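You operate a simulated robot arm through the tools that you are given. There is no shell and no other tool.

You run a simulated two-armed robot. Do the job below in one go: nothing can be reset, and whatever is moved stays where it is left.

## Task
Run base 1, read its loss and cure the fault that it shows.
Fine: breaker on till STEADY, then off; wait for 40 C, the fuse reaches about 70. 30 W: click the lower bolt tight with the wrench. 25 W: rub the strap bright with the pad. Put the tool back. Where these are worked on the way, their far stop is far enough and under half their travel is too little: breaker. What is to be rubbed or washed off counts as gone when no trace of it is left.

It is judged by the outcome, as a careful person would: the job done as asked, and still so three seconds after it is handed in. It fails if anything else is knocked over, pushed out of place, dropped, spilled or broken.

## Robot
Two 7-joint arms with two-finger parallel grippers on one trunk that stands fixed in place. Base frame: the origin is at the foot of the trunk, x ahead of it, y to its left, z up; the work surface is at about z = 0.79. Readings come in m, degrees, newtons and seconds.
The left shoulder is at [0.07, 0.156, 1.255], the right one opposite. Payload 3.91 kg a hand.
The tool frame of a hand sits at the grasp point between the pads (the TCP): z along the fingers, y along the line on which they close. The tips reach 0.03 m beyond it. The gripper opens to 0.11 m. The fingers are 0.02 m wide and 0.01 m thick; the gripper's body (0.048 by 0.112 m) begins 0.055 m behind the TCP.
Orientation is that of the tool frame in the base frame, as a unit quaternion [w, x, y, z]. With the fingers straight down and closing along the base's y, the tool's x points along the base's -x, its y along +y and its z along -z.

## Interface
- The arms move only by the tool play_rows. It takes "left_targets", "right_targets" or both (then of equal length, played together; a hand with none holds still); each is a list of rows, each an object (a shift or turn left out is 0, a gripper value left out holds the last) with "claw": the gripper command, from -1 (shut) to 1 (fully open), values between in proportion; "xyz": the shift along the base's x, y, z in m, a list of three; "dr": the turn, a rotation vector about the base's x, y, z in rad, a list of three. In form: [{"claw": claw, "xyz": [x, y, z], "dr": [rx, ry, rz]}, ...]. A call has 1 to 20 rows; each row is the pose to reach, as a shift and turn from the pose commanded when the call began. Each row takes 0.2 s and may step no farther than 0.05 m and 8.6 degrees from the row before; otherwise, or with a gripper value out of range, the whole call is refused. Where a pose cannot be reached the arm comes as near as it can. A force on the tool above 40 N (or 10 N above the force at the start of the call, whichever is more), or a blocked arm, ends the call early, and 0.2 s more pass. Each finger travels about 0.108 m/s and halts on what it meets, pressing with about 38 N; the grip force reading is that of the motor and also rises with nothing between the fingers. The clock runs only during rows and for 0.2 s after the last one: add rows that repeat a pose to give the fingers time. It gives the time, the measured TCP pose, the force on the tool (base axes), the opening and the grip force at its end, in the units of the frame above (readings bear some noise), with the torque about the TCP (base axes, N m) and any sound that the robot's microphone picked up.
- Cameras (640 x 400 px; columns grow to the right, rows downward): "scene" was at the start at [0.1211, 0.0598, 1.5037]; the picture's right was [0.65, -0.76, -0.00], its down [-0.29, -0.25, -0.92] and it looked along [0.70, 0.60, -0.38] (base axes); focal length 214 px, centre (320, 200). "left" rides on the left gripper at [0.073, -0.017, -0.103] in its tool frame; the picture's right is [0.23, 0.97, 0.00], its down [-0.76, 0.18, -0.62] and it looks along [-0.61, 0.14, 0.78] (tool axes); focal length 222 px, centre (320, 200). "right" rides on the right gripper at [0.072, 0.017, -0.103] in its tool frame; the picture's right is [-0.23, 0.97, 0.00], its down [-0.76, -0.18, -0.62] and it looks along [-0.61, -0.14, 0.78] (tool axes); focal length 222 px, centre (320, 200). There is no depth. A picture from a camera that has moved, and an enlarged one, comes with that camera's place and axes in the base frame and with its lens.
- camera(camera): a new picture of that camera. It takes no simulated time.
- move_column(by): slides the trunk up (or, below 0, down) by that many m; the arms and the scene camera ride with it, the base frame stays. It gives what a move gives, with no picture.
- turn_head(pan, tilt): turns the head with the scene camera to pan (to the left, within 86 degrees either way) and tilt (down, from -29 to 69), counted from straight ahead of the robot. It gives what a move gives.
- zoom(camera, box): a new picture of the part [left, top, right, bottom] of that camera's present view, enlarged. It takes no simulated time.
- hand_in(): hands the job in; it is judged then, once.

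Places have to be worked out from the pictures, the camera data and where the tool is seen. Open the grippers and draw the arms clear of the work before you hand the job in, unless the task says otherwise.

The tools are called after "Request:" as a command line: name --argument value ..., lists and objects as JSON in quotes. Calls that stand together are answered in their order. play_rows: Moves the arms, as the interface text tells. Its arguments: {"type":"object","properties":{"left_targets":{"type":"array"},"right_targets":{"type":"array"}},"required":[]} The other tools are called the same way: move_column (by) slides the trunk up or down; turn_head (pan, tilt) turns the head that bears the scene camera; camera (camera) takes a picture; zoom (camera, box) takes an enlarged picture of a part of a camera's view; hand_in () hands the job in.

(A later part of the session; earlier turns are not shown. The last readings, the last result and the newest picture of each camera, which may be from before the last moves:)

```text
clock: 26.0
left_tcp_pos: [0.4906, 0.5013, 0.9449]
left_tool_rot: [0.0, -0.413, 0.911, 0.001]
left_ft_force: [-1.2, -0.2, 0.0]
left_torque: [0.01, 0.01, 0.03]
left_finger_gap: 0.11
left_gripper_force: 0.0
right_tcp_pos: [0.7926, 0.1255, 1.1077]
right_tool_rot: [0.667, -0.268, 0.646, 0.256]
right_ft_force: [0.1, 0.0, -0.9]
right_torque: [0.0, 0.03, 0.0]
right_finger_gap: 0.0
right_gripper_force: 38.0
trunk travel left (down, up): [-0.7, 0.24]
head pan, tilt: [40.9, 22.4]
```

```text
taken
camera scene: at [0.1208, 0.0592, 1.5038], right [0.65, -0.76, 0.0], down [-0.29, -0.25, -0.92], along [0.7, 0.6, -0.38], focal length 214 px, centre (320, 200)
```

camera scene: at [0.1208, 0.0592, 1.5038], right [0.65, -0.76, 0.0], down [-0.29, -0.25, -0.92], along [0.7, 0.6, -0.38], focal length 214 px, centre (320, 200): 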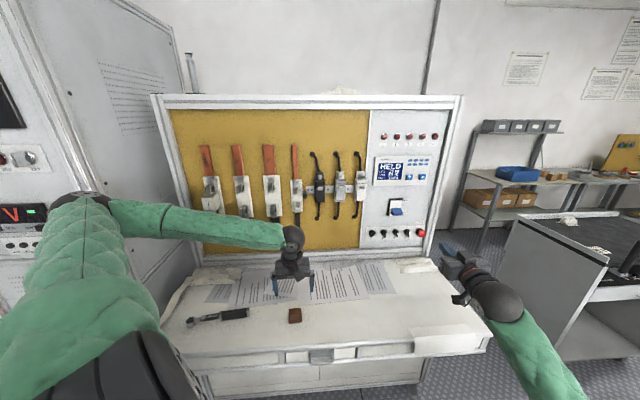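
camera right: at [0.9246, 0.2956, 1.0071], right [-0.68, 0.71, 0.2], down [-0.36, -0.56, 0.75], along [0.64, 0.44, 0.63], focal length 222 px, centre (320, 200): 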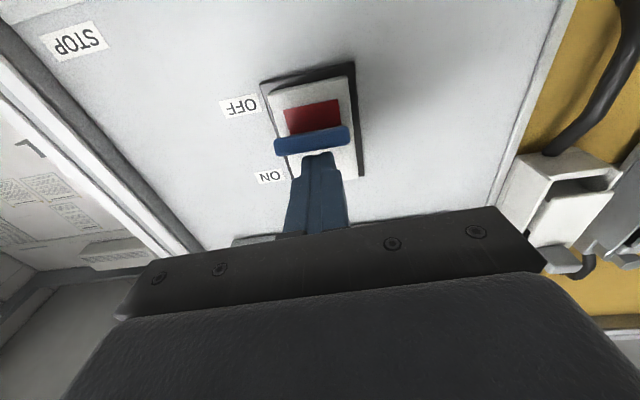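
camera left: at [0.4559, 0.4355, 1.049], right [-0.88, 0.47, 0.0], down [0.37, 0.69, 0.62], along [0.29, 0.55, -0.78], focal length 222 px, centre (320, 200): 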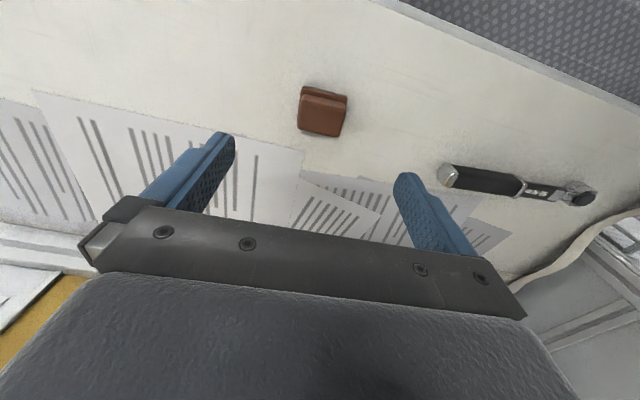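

The hand is above the pad. I'll zoom the left camera on the pad to fix its place and heading.

Request:
zoom --camera "left" --box '[270, 60, 380, 160]'

Request:
zoom --camera "scene" --box '[255, 255, 335, 335]'

```text
4.00 times, centred on (325, 110) of left
camera zoom: at [0.4559, 0.4355, 1.049], right [-0.88, 0.47, 0.0], down [0.37, 0.69, 0.62], along [0.29, 0.55, -0.78], focal length 888 px, centre (300, 560)
```

zoom: 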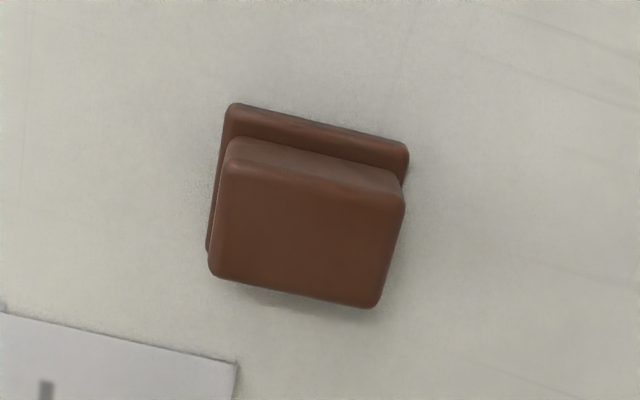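

```text
5.00 times, centred on (295, 295) of scene
camera zoom: at [0.1208, 0.0592, 1.5038], right [0.65, -0.76, 0.0], down [-0.29, -0.25, -0.92], along [0.7, 0.6, -0.38], focal length 1072 px, centre (445, -275)
```

zoom: 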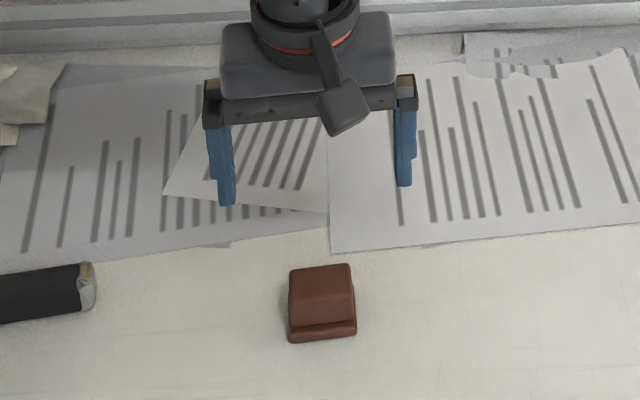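

The pad centre works out at (0.491, 0.5025), with its top near z = 0.825 and its heading within about 1 degree of the fingers. I'll lower until the tips straddle only the grip block and close.

Request:
play_rows --left_targets '[{"xyz": [0.001, 0.001, -0.04], "dr": [0, 0, 0.02], "claw": 0.4}, {"xyz": [0.001, 0.001, -0.08], "dr": [0, 0, 0.02]}, {"xyz": [0.001, 0.001, -0.112], "dr": [0, 0, 0.02]}, {"xyz": [0.001, 0.001, -0.112], "dr": [0, 0, 0.02]}, {"xyz": [0.001, 0.001, -0.112], "dr": [0, 0, 0.02], "claw": -1}, {"xyz": [0.001, 0.001, -0.112], "dr": [0, 0, 0.02]}, {"xyz": [0.001, 0.001, -0.112], "dr": [0, 0, 0.02]}, {"xyz": [0.001, 0.001, -0.112], "dr": [0, 0, 0.02]}]'

Request:
camera --camera "left"

Request:
zoom --camera "scene" --box '[255, 265, 335, 345]'

Request:
zoom --camera "scene" --box '[372, 150, 412, 190]'

```text
clock: 27.8
left_tcp_pos: [0.4921, 0.5008, 0.8331]
left_tool_rot: [0.0, -0.422, 0.907, 0.0]
left_ft_force: [-0.4, -0.6, 2.3]
left_torque: [-0.12, -0.09, -0.04]
left_finger_gap: 0.0452
left_gripper_force: 37.9
right_tcp_pos: [0.7922, 0.1247, 1.1076]
right_tool_rot: [0.668, -0.268, 0.646, 0.256]
right_ft_force: [0.6, 0.7, 0.4]
right_torque: [-0.01, 0.02, -0.04]
right_finger_gap: 0.0
right_gripper_force: 37.7
trunk travel left (down, up): [-0.7, 0.24]
head pan, tilt: [40.9, 22.4]
```

```text
taken
camera left: at [0.4577, 0.4353, 0.9362], right [-0.89, 0.45, 0.0], down [0.35, 0.7, 0.62], along [0.28, 0.56, -0.78], focal length 222 px, centre (320, 200)
```

left: 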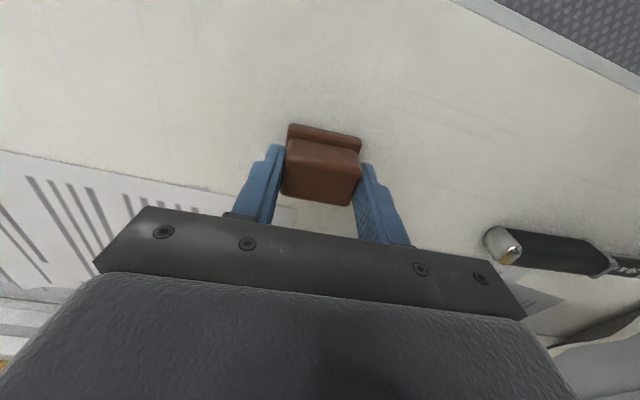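

```text
5.00 times, centred on (295, 305) of scene
camera zoom: at [0.1209, 0.0595, 1.5037], right [0.65, -0.76, 0.0], down [-0.29, -0.25, -0.92], along [0.7, 0.6, -0.38], focal length 1072 px, centre (445, -325)
```

zoom: 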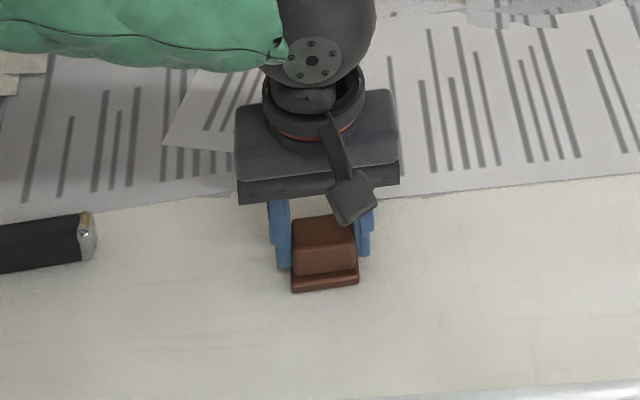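

```text
10.00 times, centred on (392, 170) of scene
camera zoom: at [0.1209, 0.0595, 1.5037], right [0.65, -0.76, 0.0], down [-0.29, -0.25, -0.92], along [0.7, 0.6, -0.38], focal length 2145 px, centre (-400, 500)
```

zoom: 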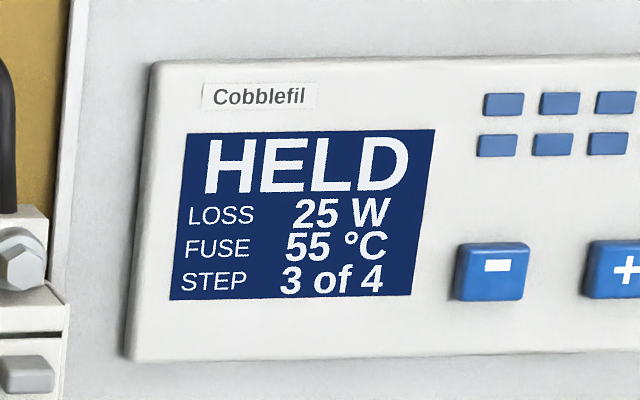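

The block is gripped (gap 45 mm) and the fuse reads 55 °C. I note the pad's place for returning it: TCP (0.492, 0.501, 0.833), yaw 49.9 degrees. Now I'll lift it straight up.

Request:
play_rows --left_targets '[{"xyz": [0, 0, 0.03]}, {"xyz": [0, 0, 0.075]}, {"xyz": [0, 0, 0.12]}, {"xyz": [0, 0, 0.165]}, {"xyz": [0, 0, 0.21]}, {"xyz": [0, 0, 0.255]}, {"xyz": [0, 0, 0.3]}, {"xyz": [0, 0, 0.345]}, {"xyz": [0, 0, 0.37]}, {"xyz": [0, 0, 0.37]}]'

Request:
camera --camera "left"

Request:
camera --camera "scene"

```text
clock: 30.0
left_tcp_pos: [0.4947, 0.5018, 1.2044]
left_tool_rot: [0.0, -0.423, 0.906, 0.0]
left_ft_force: [-0.3, 0.6, -0.9]
left_torque: [0.0, 0.01, 0.02]
left_finger_gap: 0.0448
left_gripper_force: 37.7
right_tcp_pos: [0.7925, 0.1269, 1.1073]
right_tool_rot: [0.667, -0.268, 0.646, 0.256]
right_ft_force: [0.4, -0.8, -0.2]
right_torque: [0.0, -0.01, -0.04]
right_finger_gap: 0.0001
right_gripper_force: 37.6
trunk travel left (down, up): [-0.7, 0.24]
head pan, tilt: [40.9, 22.4]
```

```text
taken
camera left: at [0.4613, 0.4364, 1.3082], right [-0.89, 0.45, 0.0], down [0.35, 0.7, 0.62], along [0.28, 0.56, -0.78], focal length 222 px, centre (320, 200)
```

left: 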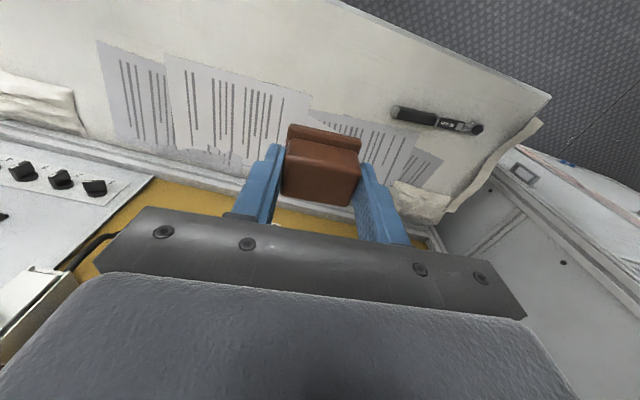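

```text
taken
camera scene: at [0.1213, 0.0602, 1.5036], right [0.65, -0.76, 0.0], down [-0.29, -0.25, -0.92], along [0.7, 0.6, -0.38], focal length 214 px, centre (320, 200)
```

scene: 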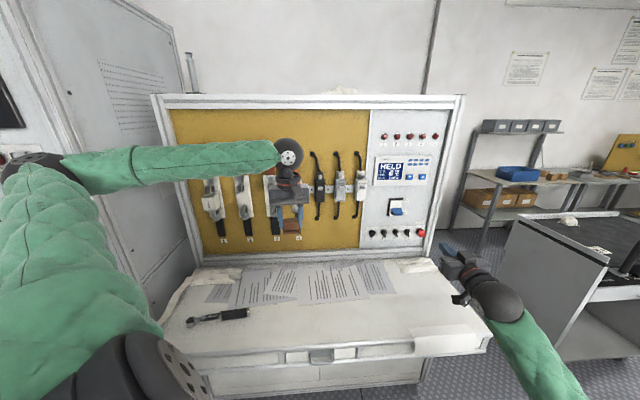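

The pad is held firmly. I'll move towards base 1 at a stand-off of roughly 0.22 m from the panel while pitching the tool up to point at it.

Request:
play_rows --left_targets '[{"xyz": [-0.012, 0.025, 0.011], "dr": [0.1092, -0.092, 0]}, {"xyz": [-0.025, 0.051, 0.021], "dr": [0.2185, -0.1839, 0]}, {"xyz": [-0.037, 0.076, 0.032], "dr": [0.3277, -0.2759, 0]}, {"xyz": [-0.049, 0.101, 0.042], "dr": [0.4369, -0.3678, 0]}, {"xyz": [-0.061, 0.126, 0.053], "dr": [0.5462, -0.4598, 0]}, {"xyz": [-0.074, 0.152, 0.063], "dr": [0.6554, -0.5518, 0]}, {"xyz": [-0.086, 0.177, 0.074], "dr": [0.7646, -0.6437, 0]}, {"xyz": [-0.098, 0.202, 0.084], "dr": [0.8739, -0.7357, 0]}, {"xyz": [-0.11, 0.227, 0.095], "dr": [0.9831, -0.8276, 0]}, {"xyz": [-0.123, 0.253, 0.105], "dr": [1.0923, -0.9196, 0]}, {"xyz": [-0.135, 0.278, 0.116], "dr": [1.2016, -1.0116, 0]}, {"xyz": [-0.135, 0.278, 0.116], "dr": [1.2016, -1.0116, 0]}]'

Request:
camera --camera "left"

Request:
camera --camera "scene"

```text
clock: 32.6
left_tcp_pos: [0.3578, 0.7812, 1.3201]
left_tool_rot: [0.642, -0.297, 0.641, 0.298]
left_ft_force: [0.1, 0.0, -0.3]
left_torque: [-0.02, 0.03, -0.01]
left_finger_gap: 0.045
left_gripper_force: 37.8
right_tcp_pos: [0.7933, 0.1263, 1.1078]
right_tool_rot: [0.668, -0.267, 0.646, 0.256]
right_ft_force: [0.6, -0.9, 0.3]
right_torque: [0.0, -0.01, 0.04]
right_finger_gap: 0.0
right_gripper_force: 37.3
trunk travel left (down, up): [-0.7, 0.24]
head pan, tilt: [40.9, 22.4]
```

```text
taken
camera left: at [0.3041, 0.6922, 1.2478], right [-0.74, 0.63, -0.23], down [-0.54, -0.36, 0.76], along [0.39, 0.69, 0.61], focal length 222 px, centre (320, 200)
```

left: 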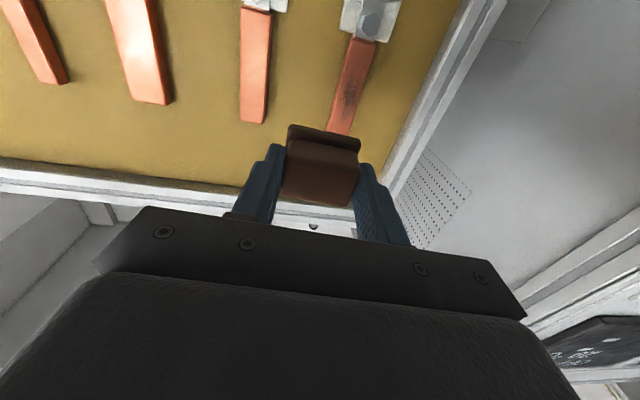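

```text
taken
camera scene: at [0.1216, 0.0588, 1.5037], right [0.65, -0.76, 0.0], down [-0.29, -0.25, -0.92], along [0.7, 0.61, -0.38], focal length 214 px, centre (320, 200)
```

scene: 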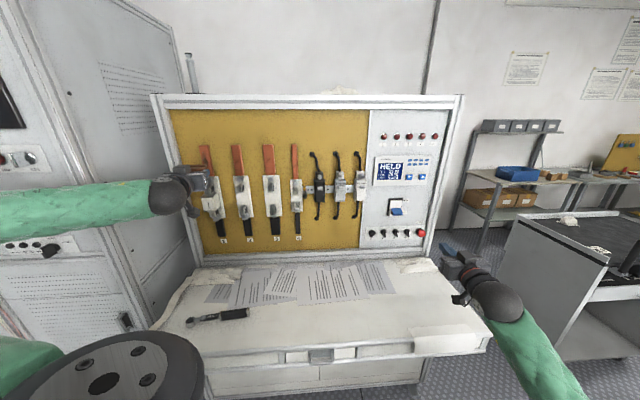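

The tool now points horizontally at the panel, and the left camera sees strap 1 with its smudge. I'll zoom in to triangulate the strap and check the fuse temperature.

Request:
zoom --camera "left" --box '[280, 0, 440, 150]'

Request:
zoom --camera "scene" --box '[160, 130, 260, 250]'

Request:
zoom --camera "scene" --box '[372, 150, 412, 190]'

```text
2.67 times, centred on (360, 75) of left
camera zoom: at [0.3041, 0.6922, 1.2478], right [-0.74, 0.63, -0.23], down [-0.54, -0.36, 0.76], along [0.39, 0.69, 0.61], focal length 592 px, centre (213, 533)
```

zoom: 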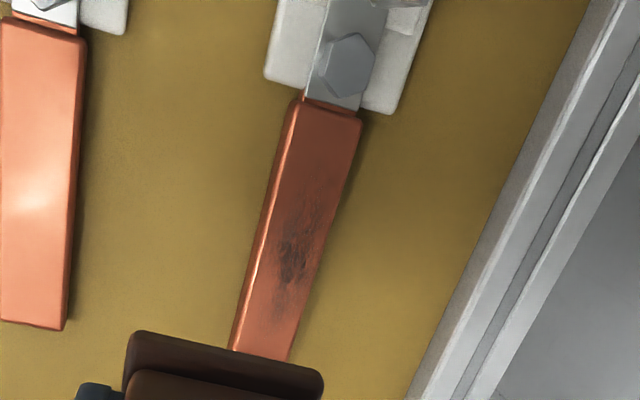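

```text
3.33 times, centred on (210, 190) of scene
camera zoom: at [0.1216, 0.0588, 1.5037], right [0.65, -0.76, 0.0], down [-0.29, -0.25, -0.92], along [0.7, 0.61, -0.38], focal length 715 px, centre (687, 233)
```

zoom: 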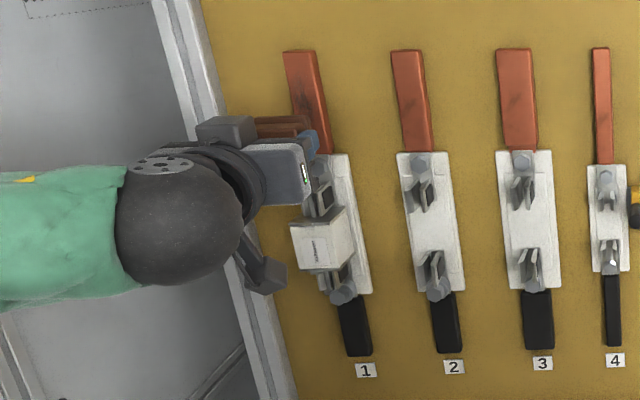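

```text
10.00 times, centred on (392, 170) of scene
camera zoom: at [0.1216, 0.0588, 1.5037], right [0.65, -0.76, 0.0], down [-0.29, -0.25, -0.92], along [0.7, 0.61, -0.38], focal length 2145 px, centre (-400, 500)
```

zoom: 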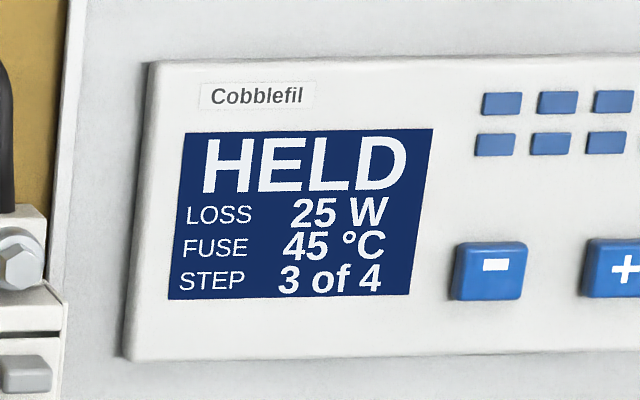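

The fuse is at 45 °C, so I'll hold off a bit longer. To get the panel's exact heading, I'll zoom on its bottom edge at both ends.

Request:
zoom --camera "scene" --box '[190, 230, 260, 280]'

Request:
zoom --camera "scene" --box '[370, 230, 440, 280]'

Request:
zoom --camera "scene" --box '[150, 80, 220, 130]'

Request:
zoom --camera "scene" --box '[400, 80, 470, 130]'

```text
8.00 times, centred on (225, 255) of scene
camera zoom: at [0.1216, 0.0588, 1.5037], right [0.65, -0.76, 0.0], down [-0.29, -0.25, -0.92], along [0.7, 0.61, -0.38], focal length 1716 px, centre (1080, -240)
```

zoom: 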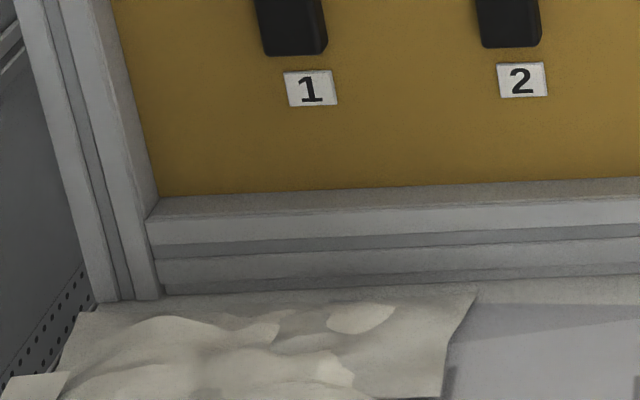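

```text
8.00 times, centred on (405, 255) of scene
camera zoom: at [0.1216, 0.0588, 1.5037], right [0.65, -0.76, 0.0], down [-0.29, -0.25, -0.92], along [0.7, 0.61, -0.38], focal length 1716 px, centre (-360, -240)
```

zoom: 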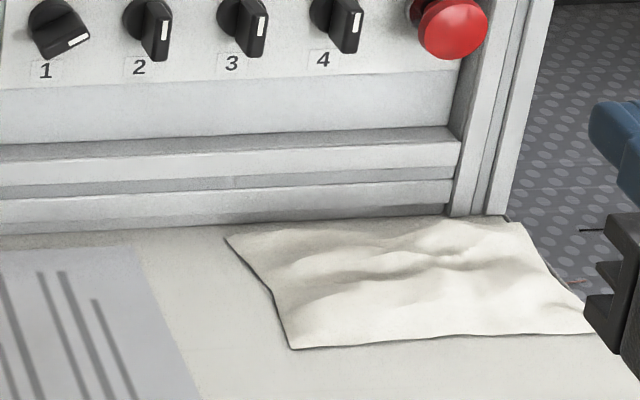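

```text
8.00 times, centred on (185, 105) of scene
camera zoom: at [0.1216, 0.0588, 1.5037], right [0.65, -0.76, 0.0], down [-0.29, -0.25, -0.92], along [0.7, 0.61, -0.38], focal length 1716 px, centre (1400, 960)
```

zoom: 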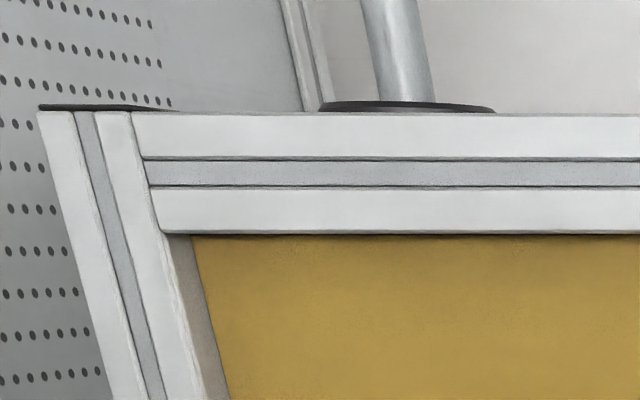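

```text
8.00 times, centred on (435, 105) of scene
camera zoom: at [0.1216, 0.0588, 1.5037], right [0.65, -0.76, 0.0], down [-0.29, -0.25, -0.92], along [0.7, 0.61, -0.38], focal length 1716 px, centre (-600, 960)
```

zoom: 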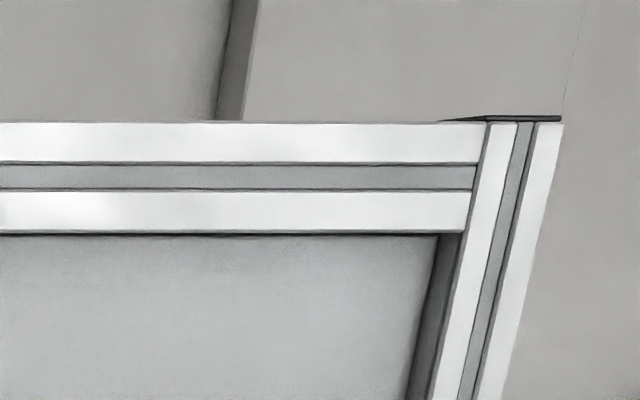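

Several frame edges agree that the panel's normal is at 45 degrees of yaw, with the frame front at p·n = 1.025. Strap 1 spans z 1.253 to 1.38 and is about 43 mm wide around k = -0.3575. I'll align the yaw and go to a stand-off with the pad about 9 cm off the strap.

Request:
play_rows --left_targets '[{"xyz": [0.0065, 0.027, 0], "dr": [0, 0, -0.021]}, {"xyz": [0.013, 0.054, 0], "dr": [0, 0, -0.042]}, {"xyz": [0.0195, 0.081, 0], "dr": [0, 0, -0.063]}, {"xyz": [0.0258, 0.108, 0], "dr": [0, 0, -0.084]}, {"xyz": [0.0258, 0.108, 0], "dr": [0, 0, -0.084]}, {"xyz": [0.0258, 0.108, 0], "dr": [0, 0, -0.084]}, {"xyz": [0.0258, 0.108, 0], "dr": [0, 0, -0.084]}]'

Request:
camera --camera "left"

Request:
zoom --camera "scene" --box '[160, 120, 270, 250]'

Request:
zoom --camera "scene" --box '[372, 150, 412, 190]'

```text
clock: 34.2
left_tcp_pos: [0.3854, 0.8904, 1.3198]
left_tool_rot: [0.653, -0.271, 0.653, 0.271]
left_ft_force: [-0.4, 0.6, -0.7]
left_torque: [0.0, 0.01, 0.01]
left_finger_gap: 0.0449
left_gripper_force: 38.2
right_tcp_pos: [0.7921, 0.1265, 1.1084]
right_tool_rot: [0.668, -0.268, 0.646, 0.255]
right_ft_force: [0.0, -0.4, 1.2]
right_torque: [-0.04, -0.04, -0.04]
right_finger_gap: 0.0
right_gripper_force: 37.8
trunk travel left (down, up): [-0.7, 0.24]
head pan, tilt: [40.9, 22.4]
```

```text
taken
camera left: at [0.3231, 0.8049, 1.2479], right [-0.69, 0.69, -0.23], down [-0.57, -0.32, 0.76], along [0.45, 0.65, 0.61], focal length 222 px, centre (320, 200)
```

left: 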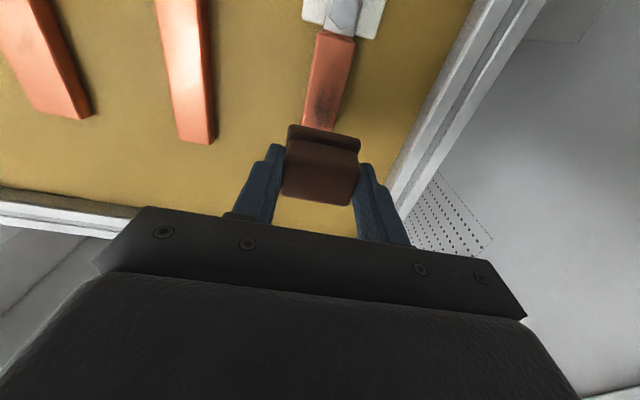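

```text
3.08 times, centred on (215, 185) of scene
camera zoom: at [0.1207, 0.0597, 1.5037], right [0.65, -0.76, 0.0], down [-0.29, -0.25, -0.92], along [0.7, 0.6, -0.38], focal length 660 px, centre (643, 246)
```

zoom: 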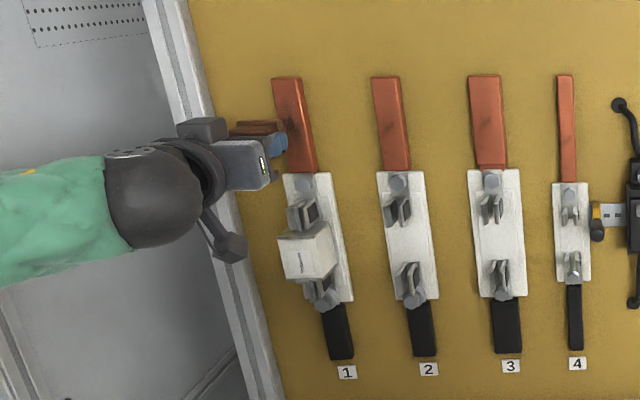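

```text
10.00 times, centred on (392, 170) of scene
camera zoom: at [0.1207, 0.0597, 1.5037], right [0.65, -0.76, 0.0], down [-0.29, -0.25, -0.92], along [0.7, 0.6, -0.38], focal length 2145 px, centre (-400, 500)
```

zoom: 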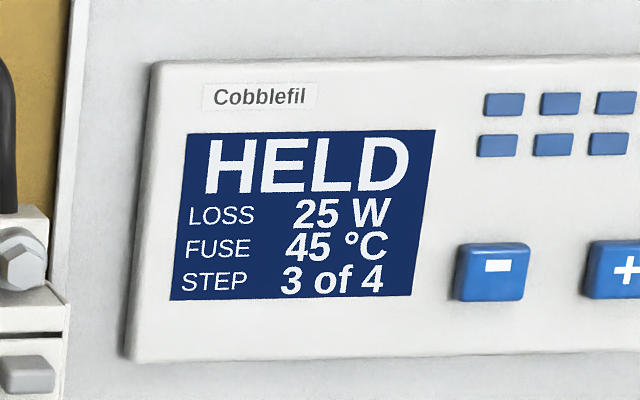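

The display still shows 45 °C, so I'll keep waiting. Meanwhile I'll measure the strap relative to the pad from this closer view.

Request:
zoom --camera "left" --box '[270, 0, 400, 150]'

Request:
play_rows --left_targets '[{}, {}, {}, {}, {}, {}, {}, {}, {}, {}]'

Request:
zoom --camera "scene" --box '[372, 150, 412, 190]'

```text
2.67 times, centred on (335, 75) of left
camera zoom: at [0.3231, 0.8049, 1.2479], right [-0.69, 0.69, -0.23], down [-0.57, -0.32, 0.76], along [0.45, 0.65, 0.61], focal length 592 px, centre (280, 533)
```

zoom: 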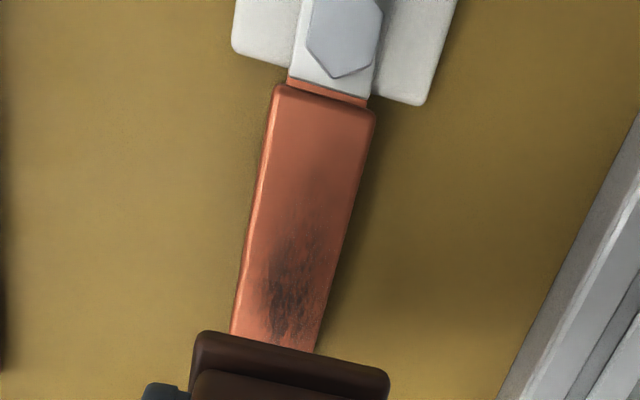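

```text
clock: 36.4
left_tcp_pos: [0.3846, 0.8885, 1.3196]
left_tool_rot: [0.653, -0.271, 0.653, 0.271]
left_ft_force: [-0.3, 0.0, -0.6]
left_torque: [0.02, -0.02, -0.01]
left_finger_gap: 0.0448
left_gripper_force: 38.1
right_tcp_pos: [0.7913, 0.126, 1.1076]
right_tool_rot: [0.667, -0.268, 0.646, 0.256]
right_ft_force: [-0.1, 0.9, 0.3]
right_torque: [0.02, 0.01, 0.0]
right_finger_gap: 0.0
right_gripper_force: 37.6
trunk travel left (down, up): [-0.7, 0.24]
head pan, tilt: [40.9, 22.4]
```

```text
10.00 times, centred on (392, 170) of scene
camera zoom: at [0.1208, 0.0599, 1.5037], right [0.65, -0.76, 0.0], down [-0.29, -0.25, -0.92], along [0.7, 0.6, -0.38], focal length 2145 px, centre (-400, 500)
```

zoom: 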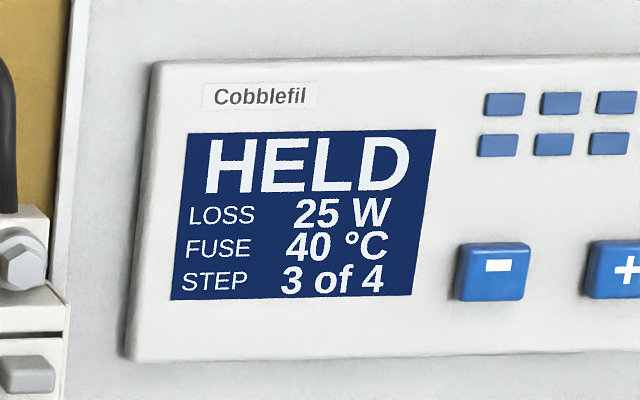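

It shows 40 °C, but the display rounds to fives, so I'll wait a little more to be certain it is below 40.

Request:
play_rows --left_targets '[{}, {}, {}, {}, {}, {}, {}, {}, {}, {}, {}, {}]'

Request:
zoom --camera "scene" --box '[372, 150, 412, 190]'

```text
clock: 39.0
left_tcp_pos: [0.3848, 0.8889, 1.3199]
left_tool_rot: [0.652, -0.272, 0.653, 0.272]
left_ft_force: [-0.7, 0.6, -0.6]
left_torque: [-0.03, 0.04, 0.0]
left_finger_gap: 0.045
left_gripper_force: 37.5
right_tcp_pos: [0.7918, 0.1265, 1.1075]
right_tool_rot: [0.667, -0.268, 0.646, 0.256]
right_ft_force: [-0.3, -0.5, -0.6]
right_torque: [-0.04, -0.01, -0.05]
right_finger_gap: 0.0001
right_gripper_force: 37.9
trunk travel left (down, up): [-0.7, 0.24]
head pan, tilt: [40.9, 22.4]
```

```text
10.00 times, centred on (392, 170) of scene
camera zoom: at [0.1208, 0.0599, 1.5037], right [0.65, -0.76, 0.0], down [-0.29, -0.25, -0.92], along [0.7, 0.6, -0.38], focal length 2145 px, centre (-400, 500)
```

zoom: 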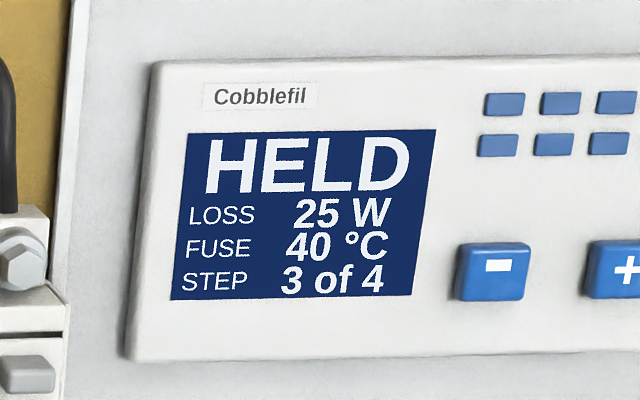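

Still 40 °C on the rounded display; I'll wait a bit more until it drops to 35.

Request:
play_rows --left_targets '[{}, {}, {}, {}, {}, {}, {}, {}, {}, {}, {}, {}]'

Request:
zoom --camera "scene" --box '[372, 150, 412, 190]'

```text
clock: 41.6
left_tcp_pos: [0.3835, 0.8892, 1.3205]
left_tool_rot: [0.653, -0.272, 0.653, 0.272]
left_ft_force: [-1.2, -0.4, -1.1]
left_torque: [-0.02, 0.02, -0.01]
left_finger_gap: 0.045
left_gripper_force: 38.3
right_tcp_pos: [0.7924, 0.1261, 1.1083]
right_tool_rot: [0.667, -0.267, 0.647, 0.256]
right_ft_force: [-0.1, 0.1, -0.4]
right_torque: [0.01, -0.01, -0.01]
right_finger_gap: 0.0001
right_gripper_force: 37.9
trunk travel left (down, up): [-0.7, 0.24]
head pan, tilt: [40.9, 22.4]
```

```text
10.00 times, centred on (392, 170) of scene
camera zoom: at [0.1208, 0.0599, 1.5037], right [0.65, -0.76, 0.0], down [-0.29, -0.25, -0.92], along [0.7, 0.6, -0.38], focal length 2145 px, centre (-400, 500)
```

zoom: 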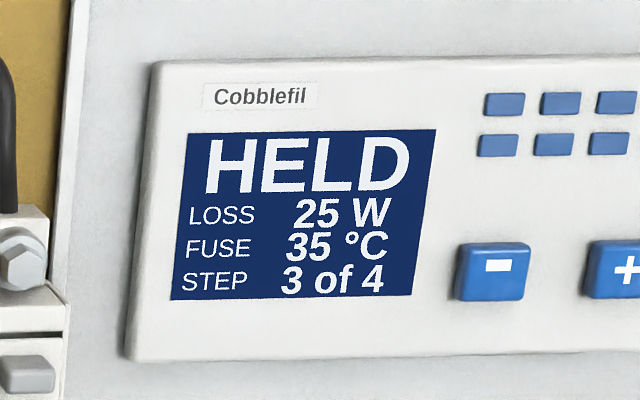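

The display shows 35 °C, safely below 40. Now I'll approach the strap: 7 cm quickly, then small steps to feel for contact.

Request:
play_rows --left_targets '[{"xyz": [0.0165, 0.0165, 0]}, {"xyz": [0.033, 0.033, 0]}, {"xyz": [0.0495, 0.0495, 0]}, {"xyz": [0.0516, 0.0516, 0]}, {"xyz": [0.0537, 0.0537, 0]}, {"xyz": [0.0559, 0.0559, 0]}]'

Request:
camera --camera "left"

Request:
zoom --camera "scene" --box '[180, 130, 260, 230]'

```text
clock: 43.0
left_tcp_pos: [0.4392, 0.9452, 1.3204]
left_tool_rot: [0.654, -0.272, 0.652, 0.272]
left_ft_force: [-5.9, -5.1, 0.0]
left_torque: [-0.04, 0.07, -0.05]
left_finger_gap: 0.045
left_gripper_force: 37.9
right_tcp_pos: [0.7912, 0.1267, 1.1084]
right_tool_rot: [0.667, -0.269, 0.646, 0.257]
right_ft_force: [0.8, -0.2, 0.2]
right_torque: [0.0, 0.0, 0.02]
right_finger_gap: 0.0004
right_gripper_force: 37.9
trunk travel left (down, up): [-0.7, 0.24]
head pan, tilt: [40.9, 22.4]
```

```text
taken
camera left: at [0.3779, 0.8606, 1.2477], right [-0.69, 0.69, -0.23], down [-0.57, -0.32, 0.76], along [0.45, 0.65, 0.61], focal length 222 px, centre (320, 200)
```

left: 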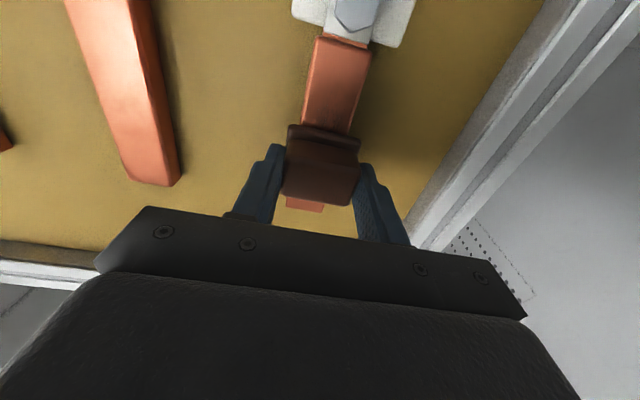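

```text
4.00 times, centred on (220, 180) of scene
camera zoom: at [0.1201, 0.0593, 1.5038], right [0.65, -0.76, 0.0], down [-0.29, -0.25, -0.92], along [0.7, 0.61, -0.38], focal length 858 px, centre (720, 280)
```

zoom: 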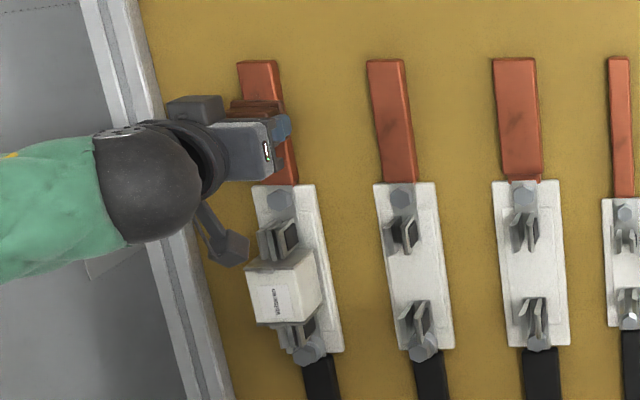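

The pad touches the strap with about 8 N and little torque, so it sits flat; the surface is at p·n of about 1.022. I'll now rub up and down in the z range from 1.285 to 1.36 with slightly more pressure.

Request:
play_rows --left_targets '[{"xyz": [0.0008, 0.0008, 0.015]}, {"xyz": [0.0008, 0.0008, 0.03]}, {"xyz": [0.0008, 0.0008, 0.04]}, {"xyz": [0.0008, 0.0008, 0.025]}, {"xyz": [0.0008, 0.0008, 0.01]}, {"xyz": [0.0008, 0.0008, -0.005]}, {"xyz": [0.0008, 0.0008, -0.02]}, {"xyz": [0.0008, 0.0008, -0.035]}, {"xyz": [0.0008, 0.0008, -0.02]}, {"xyz": [0.0008, 0.0008, -0.005]}, {"xyz": [0.0008, 0.0008, 0.01]}, {"xyz": [0.0008, 0.0008, 0.025]}, {"xyz": [0.0008, 0.0008, 0.04]}, {"xyz": [0.0008, 0.0008, 0.025]}, {"xyz": [0.0008, 0.0008, 0.01]}, {"xyz": [0.0008, 0.0008, -0.005]}, {"xyz": [0.0008, 0.0008, -0.02]}, {"xyz": [0.0008, 0.0008, -0.035]}, {"xyz": [0.0008, 0.0008, -0.018]}, {"xyz": [0.0008, 0.0008, 0]}]'

Request:
camera --camera "left"

Request:
zoom --camera "scene" --box '[180, 130, 260, 230]'

```text
clock: 47.2
left_tcp_pos: [0.4394, 0.944, 1.3213]
left_tool_rot: [0.653, -0.271, 0.652, 0.272]
left_ft_force: [-9.1, -10.1, -4.0]
left_torque: [-0.09, 0.16, -0.09]
left_finger_gap: 0.045
left_gripper_force: 37.9
right_tcp_pos: [0.7923, 0.125, 1.1088]
right_tool_rot: [0.668, -0.269, 0.645, 0.256]
right_ft_force: [-0.7, 0.0, -0.2]
right_torque: [-0.01, 0.01, -0.02]
right_finger_gap: 0.0001
right_gripper_force: 38.1
trunk travel left (down, up): [-0.7, 0.24]
head pan, tilt: [40.9, 22.4]
```

```text
taken
camera left: at [0.3783, 0.8605, 1.2485], right [-0.69, 0.69, -0.23], down [-0.57, -0.32, 0.76], along [0.45, 0.65, 0.61], focal length 222 px, centre (320, 200)
```

left: 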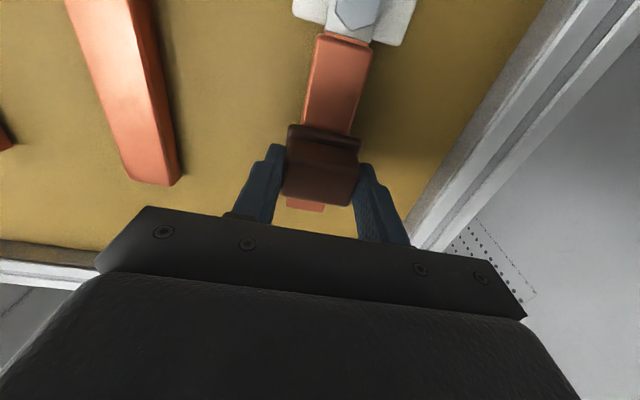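

```text
4.00 times, centred on (220, 180) of scene
camera zoom: at [0.1198, 0.0588, 1.5038], right [0.65, -0.76, 0.0], down [-0.29, -0.25, -0.92], along [0.7, 0.61, -0.38], focal length 858 px, centre (720, 280)
```

zoom: 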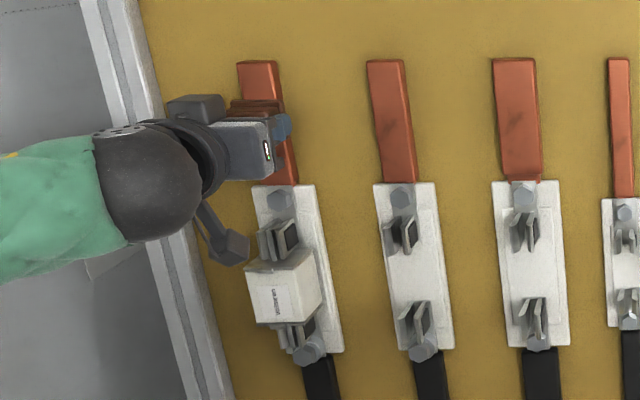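

The smudge already looks much lighter, with about 14 N of pressure. I'll rub two more rounds with small sideways offsets so that the edges are covered as well.

Request:
play_rows --left_targets '[{"xyz": [0.003, -0.003, 0.015]}, {"xyz": [0.003, -0.003, 0.03]}, {"xyz": [0.003, -0.003, 0.042]}, {"xyz": [0.003, -0.003, 0.025]}, {"xyz": [0.003, -0.003, 0.01]}, {"xyz": [0.003, -0.003, -0.005]}, {"xyz": [0.003, -0.003, -0.02]}, {"xyz": [0.003, -0.003, -0.036]}, {"xyz": [-0.003, 0.003, -0.036]}, {"xyz": [-0.003, 0.003, -0.02]}, {"xyz": [-0.003, 0.003, -0.005]}, {"xyz": [-0.003, 0.003, 0.01]}, {"xyz": [-0.003, 0.003, 0.025]}, {"xyz": [-0.003, 0.003, 0.042]}, {"xyz": [-0.003, 0.003, 0.025]}, {"xyz": [-0.003, 0.003, 0.01]}, {"xyz": [-0.003, 0.003, -0.005]}, {"xyz": [-0.003, 0.003, -0.02]}, {"xyz": [0, 0, -0.036]}, {"xyz": [0, 0, -0.018]}]'

Request:
play_rows --left_targets '[{"xyz": [0, 0, 0.018]}, {"xyz": [0, 0, 0.036]}, {"xyz": [0, 0, 0.054]}, {"xyz": [0, 0, 0.036]}, {"xyz": [0, 0, 0.018]}, {"xyz": [0, 0, 0]}, {"xyz": [0, 0, -0.018]}, {"xyz": [0, 0, 0]}, {"xyz": [0, 0, 0.018]}, {"xyz": [0, 0, 0.036]}, {"xyz": [0, 0, 0.054]}, {"xyz": [0, 0, 0.036]}, {"xyz": [0, 0, 0.018]}, {"xyz": [-0.015, -0.015, 0.018]}, {"xyz": [-0.035, -0.035, 0.018]}, {"xyz": [-0.06, -0.06, 0.018]}, {"xyz": [-0.085, -0.085, 0.018]}, {"xyz": [-0.085, -0.085, 0.018]}]'

Request:
camera --camera "left"

Request:
zoom --camera "scene" --box '[180, 130, 260, 230]'

```text
clock: 51.4
left_tcp_pos: [0.4385, 0.9464, 1.3037]
left_tool_rot: [0.653, -0.272, 0.652, 0.272]
left_ft_force: [-16.6, -12.9, -6.4]
left_torque: [-0.09, 0.12, -0.05]
left_finger_gap: 0.045
left_gripper_force: 38.3
right_tcp_pos: [0.7909, 0.1251, 1.1086]
right_tool_rot: [0.668, -0.268, 0.645, 0.256]
right_ft_force: [-0.1, -0.1, -0.3]
right_torque: [0.01, 0.0, 0.02]
right_finger_gap: 0.0001
right_gripper_force: 38.0
trunk travel left (down, up): [-0.7, 0.24]
head pan, tilt: [40.9, 22.4]
```

```text
clock: 55.2
left_tcp_pos: [0.3568, 0.862, 1.318]
left_tool_rot: [0.653, -0.272, 0.653, 0.271]
left_ft_force: [-0.4, -0.2, -0.4]
left_torque: [-0.02, 0.01, 0.03]
left_finger_gap: 0.0448
left_gripper_force: 37.6
right_tcp_pos: [0.7932, 0.1266, 1.1081]
right_tool_rot: [0.667, -0.269, 0.646, 0.256]
right_ft_force: [0.1, 0.5, 0.0]
right_torque: [0.02, -0.02, -0.02]
right_finger_gap: 0.0
right_gripper_force: 37.5
trunk travel left (down, up): [-0.7, 0.24]
head pan, tilt: [40.9, 22.4]
```

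```text
taken
camera left: at [0.2953, 0.7774, 1.2455], right [-0.69, 0.69, -0.23], down [-0.57, -0.32, 0.76], along [0.45, 0.65, 0.61], focal length 222 px, centre (320, 200)
```

left: 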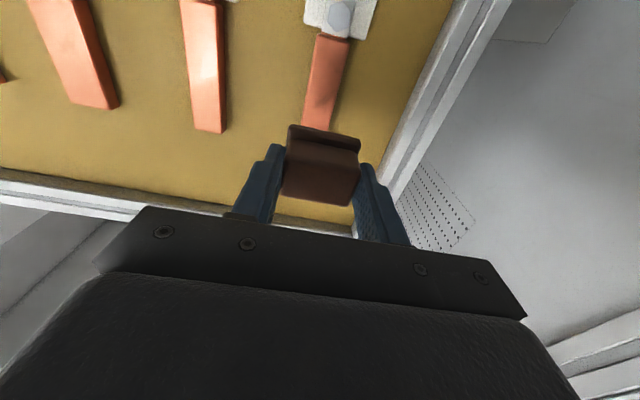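

```text
4.00 times, centred on (220, 180) of scene
camera zoom: at [0.122, 0.0608, 1.5035], right [0.65, -0.76, 0.0], down [-0.29, -0.25, -0.92], along [0.7, 0.6, -0.38], focal length 858 px, centre (720, 280)
```

zoom: 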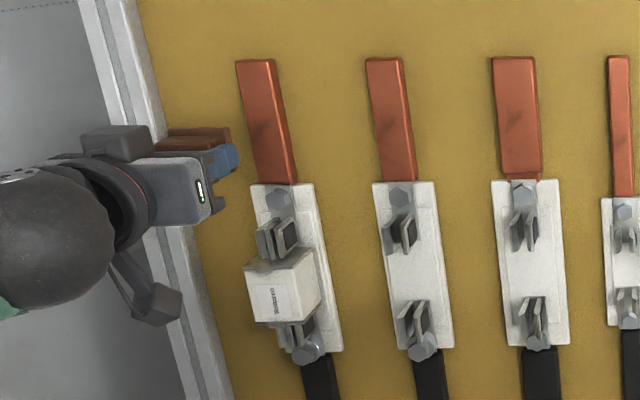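

Most of the stain is gone. I'll zoom in on the strap to look for any remaining trace and compare it with the other straps' own texture.

Request:
zoom --camera "left" --box '[290, 20, 370, 135]'

Request:
zoom --camera "scene" --box '[190, 138, 240, 180]'

Request:
zoom --camera "scene" --box '[225, 138, 300, 180]'

```text
3.48 times, centred on (330, 78) of left
camera zoom: at [0.2953, 0.7774, 1.2455], right [-0.69, 0.69, -0.23], down [-0.57, -0.32, 0.76], along [0.45, 0.65, 0.61], focal length 773 px, centre (285, 626)
```

zoom: 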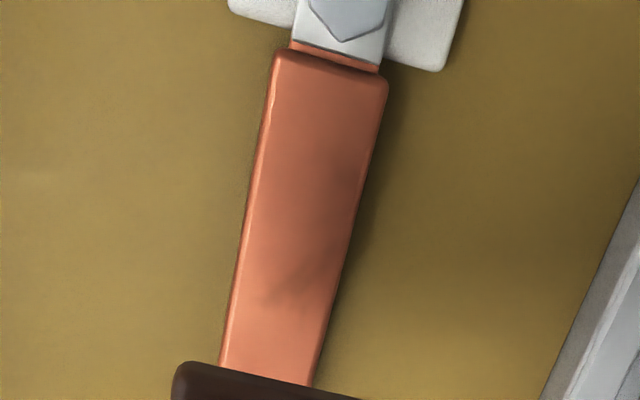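

```text
9.52 times, centred on (215, 159) of scene
camera zoom: at [0.122, 0.0608, 1.5035], right [0.65, -0.76, 0.0], down [-0.29, -0.25, -0.92], along [0.7, 0.6, -0.38], focal length 2043 px, centre (1320, 590)
```

zoom: 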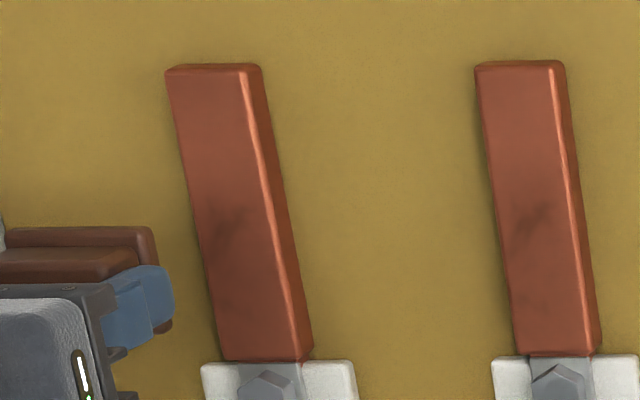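

```text
8.53 times, centred on (262, 159) of scene
camera zoom: at [0.122, 0.0608, 1.5035], right [0.65, -0.76, 0.0], down [-0.29, -0.25, -0.92], along [0.7, 0.6, -0.38], focal length 1830 px, centre (811, 550)
```

zoom: 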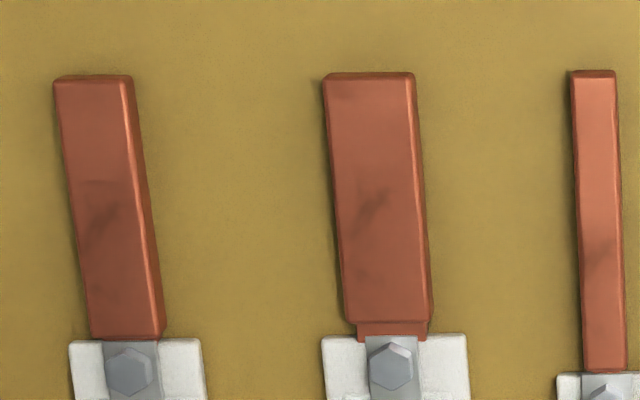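

Only the faint diagonal mark common to all four straps seems left on strap 1. To be sure no residue remains, I'll rub two more rounds and compare again.

Request:
play_rows --left_targets '[{"xyz": [0.03, 0.03, 0]}, {"xyz": [0.06, 0.06, 0]}, {"xyz": [0.08, 0.08, 0]}, {"xyz": [0.0855, 0.0855, 0]}, {"xyz": [0.0885, 0.0825, 0.022]}, {"xyz": [0.0885, 0.0825, 0.044]}, {"xyz": [0.0885, 0.0825, 0.022]}, {"xyz": [0.0885, 0.0825, 0]}, {"xyz": [0.0885, 0.0825, -0.018]}, {"xyz": [0.0885, 0.0825, -0.036]}, {"xyz": [0.0825, 0.0885, -0.036]}, {"xyz": [0.0825, 0.0885, -0.018]}, {"xyz": [0.0825, 0.0885, 0]}, {"xyz": [0.0825, 0.0885, 0.022]}, {"xyz": [0.0825, 0.0885, 0.044]}, {"xyz": [0.0855, 0.0855, 0.044]}, {"xyz": [0.0855, 0.0855, 0.022]}, {"xyz": [0.0855, 0.0855, 0]}, {"xyz": [0.0855, 0.0855, -0.018]}, {"xyz": [0.0855, 0.0855, -0.036]}]'

Request:
play_rows --left_targets '[{"xyz": [0, 0, 0.018]}, {"xyz": [0, 0, 0.036]}, {"xyz": [0, 0, 0.058]}, {"xyz": [0, 0, 0.08]}, {"xyz": [0, 0, 0.058]}, {"xyz": [0, 0, 0.036]}, {"xyz": [0, 0, 0.018]}, {"xyz": [0, 0, 0]}, {"xyz": [0, 0, 0.018]}, {"xyz": [0, 0, 0.036]}, {"xyz": [-0.015, -0.015, 0.036]}, {"xyz": [-0.035, -0.035, 0.036]}, {"xyz": [-0.06, -0.06, 0.036]}, {"xyz": [-0.085, -0.085, 0.02]}, {"xyz": [-0.11, -0.11, 0.0]}, {"xyz": [-0.135, -0.135, -0.03]}, {"xyz": [-0.135, -0.135, -0.07]}, {"xyz": [-0.135, -0.135, -0.09]}]'

Request:
camera --camera "left"

Request:
zoom --camera "scene" --box '[190, 138, 240, 180]'

Request:
camera --camera "scene"

```text
clock: 59.4
left_tcp_pos: [0.4395, 0.9445, 1.2876]
left_tool_rot: [0.654, -0.272, 0.651, 0.273]
left_ft_force: [-11.4, -12.7, 4.7]
left_torque: [0.06, -0.13, -0.05]
left_finger_gap: 0.0448
left_gripper_force: 37.9
right_tcp_pos: [0.7907, 0.1232, 1.1102]
right_tool_rot: [0.668, -0.268, 0.645, 0.257]
right_ft_force: [1.0, 0.2, -0.5]
right_torque: [0.01, 0.03, 0.01]
right_finger_gap: 0.0001
right_gripper_force: 37.2
trunk travel left (down, up): [-0.7, 0.24]
head pan, tilt: [40.9, 22.4]
```

```text
clock: 63.2
left_tcp_pos: [0.3041, 0.8091, 1.1935]
left_tool_rot: [0.654, -0.271, 0.653, 0.271]
left_ft_force: [-0.1, -0.2, -0.4]
left_torque: [-0.05, 0.01, -0.02]
left_finger_gap: 0.0448
left_gripper_force: 37.5
right_tcp_pos: [0.7913, 0.1257, 1.1079]
right_tool_rot: [0.667, -0.268, 0.646, 0.256]
right_ft_force: [-0.4, -0.4, -0.7]
right_torque: [0.02, -0.01, -0.01]
right_finger_gap: 0.0002
right_gripper_force: 37.4
trunk travel left (down, up): [-0.7, 0.24]
head pan, tilt: [40.9, 22.4]
```

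```text
taken
camera left: at [0.2432, 0.7257, 1.1219], right [-0.69, 0.69, -0.23], down [-0.57, -0.32, 0.76], along [0.45, 0.65, 0.61], focal length 222 px, centre (320, 200)
```

left: 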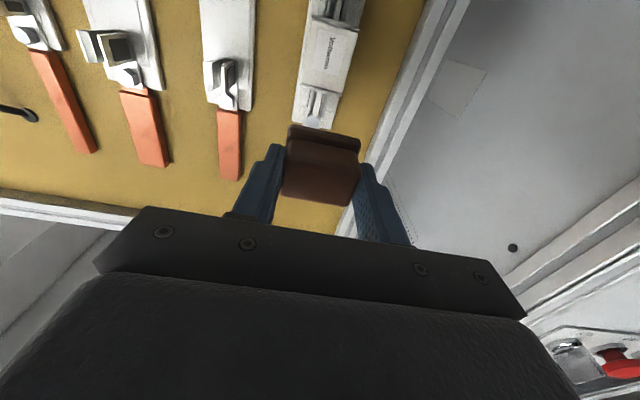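

```text
9.52 times, centred on (215, 159) of scene
camera zoom: at [0.1201, 0.0594, 1.5039], right [0.65, -0.76, 0.0], down [-0.29, -0.25, -0.92], along [0.7, 0.61, -0.38], focal length 2043 px, centre (1320, 590)
```

zoom: 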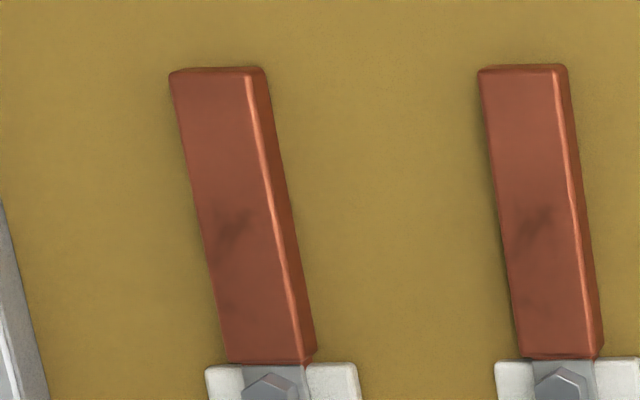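

```text
taken
camera scene: at [0.1201, 0.0594, 1.5039], right [0.65, -0.76, 0.0], down [-0.29, -0.25, -0.92], along [0.7, 0.61, -0.38], focal length 214 px, centre (320, 200)
```

scene: 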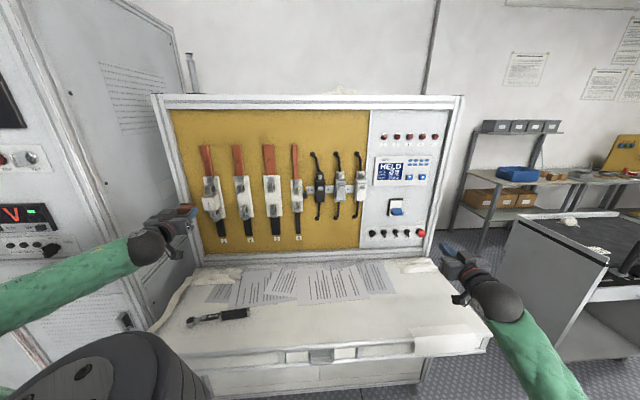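

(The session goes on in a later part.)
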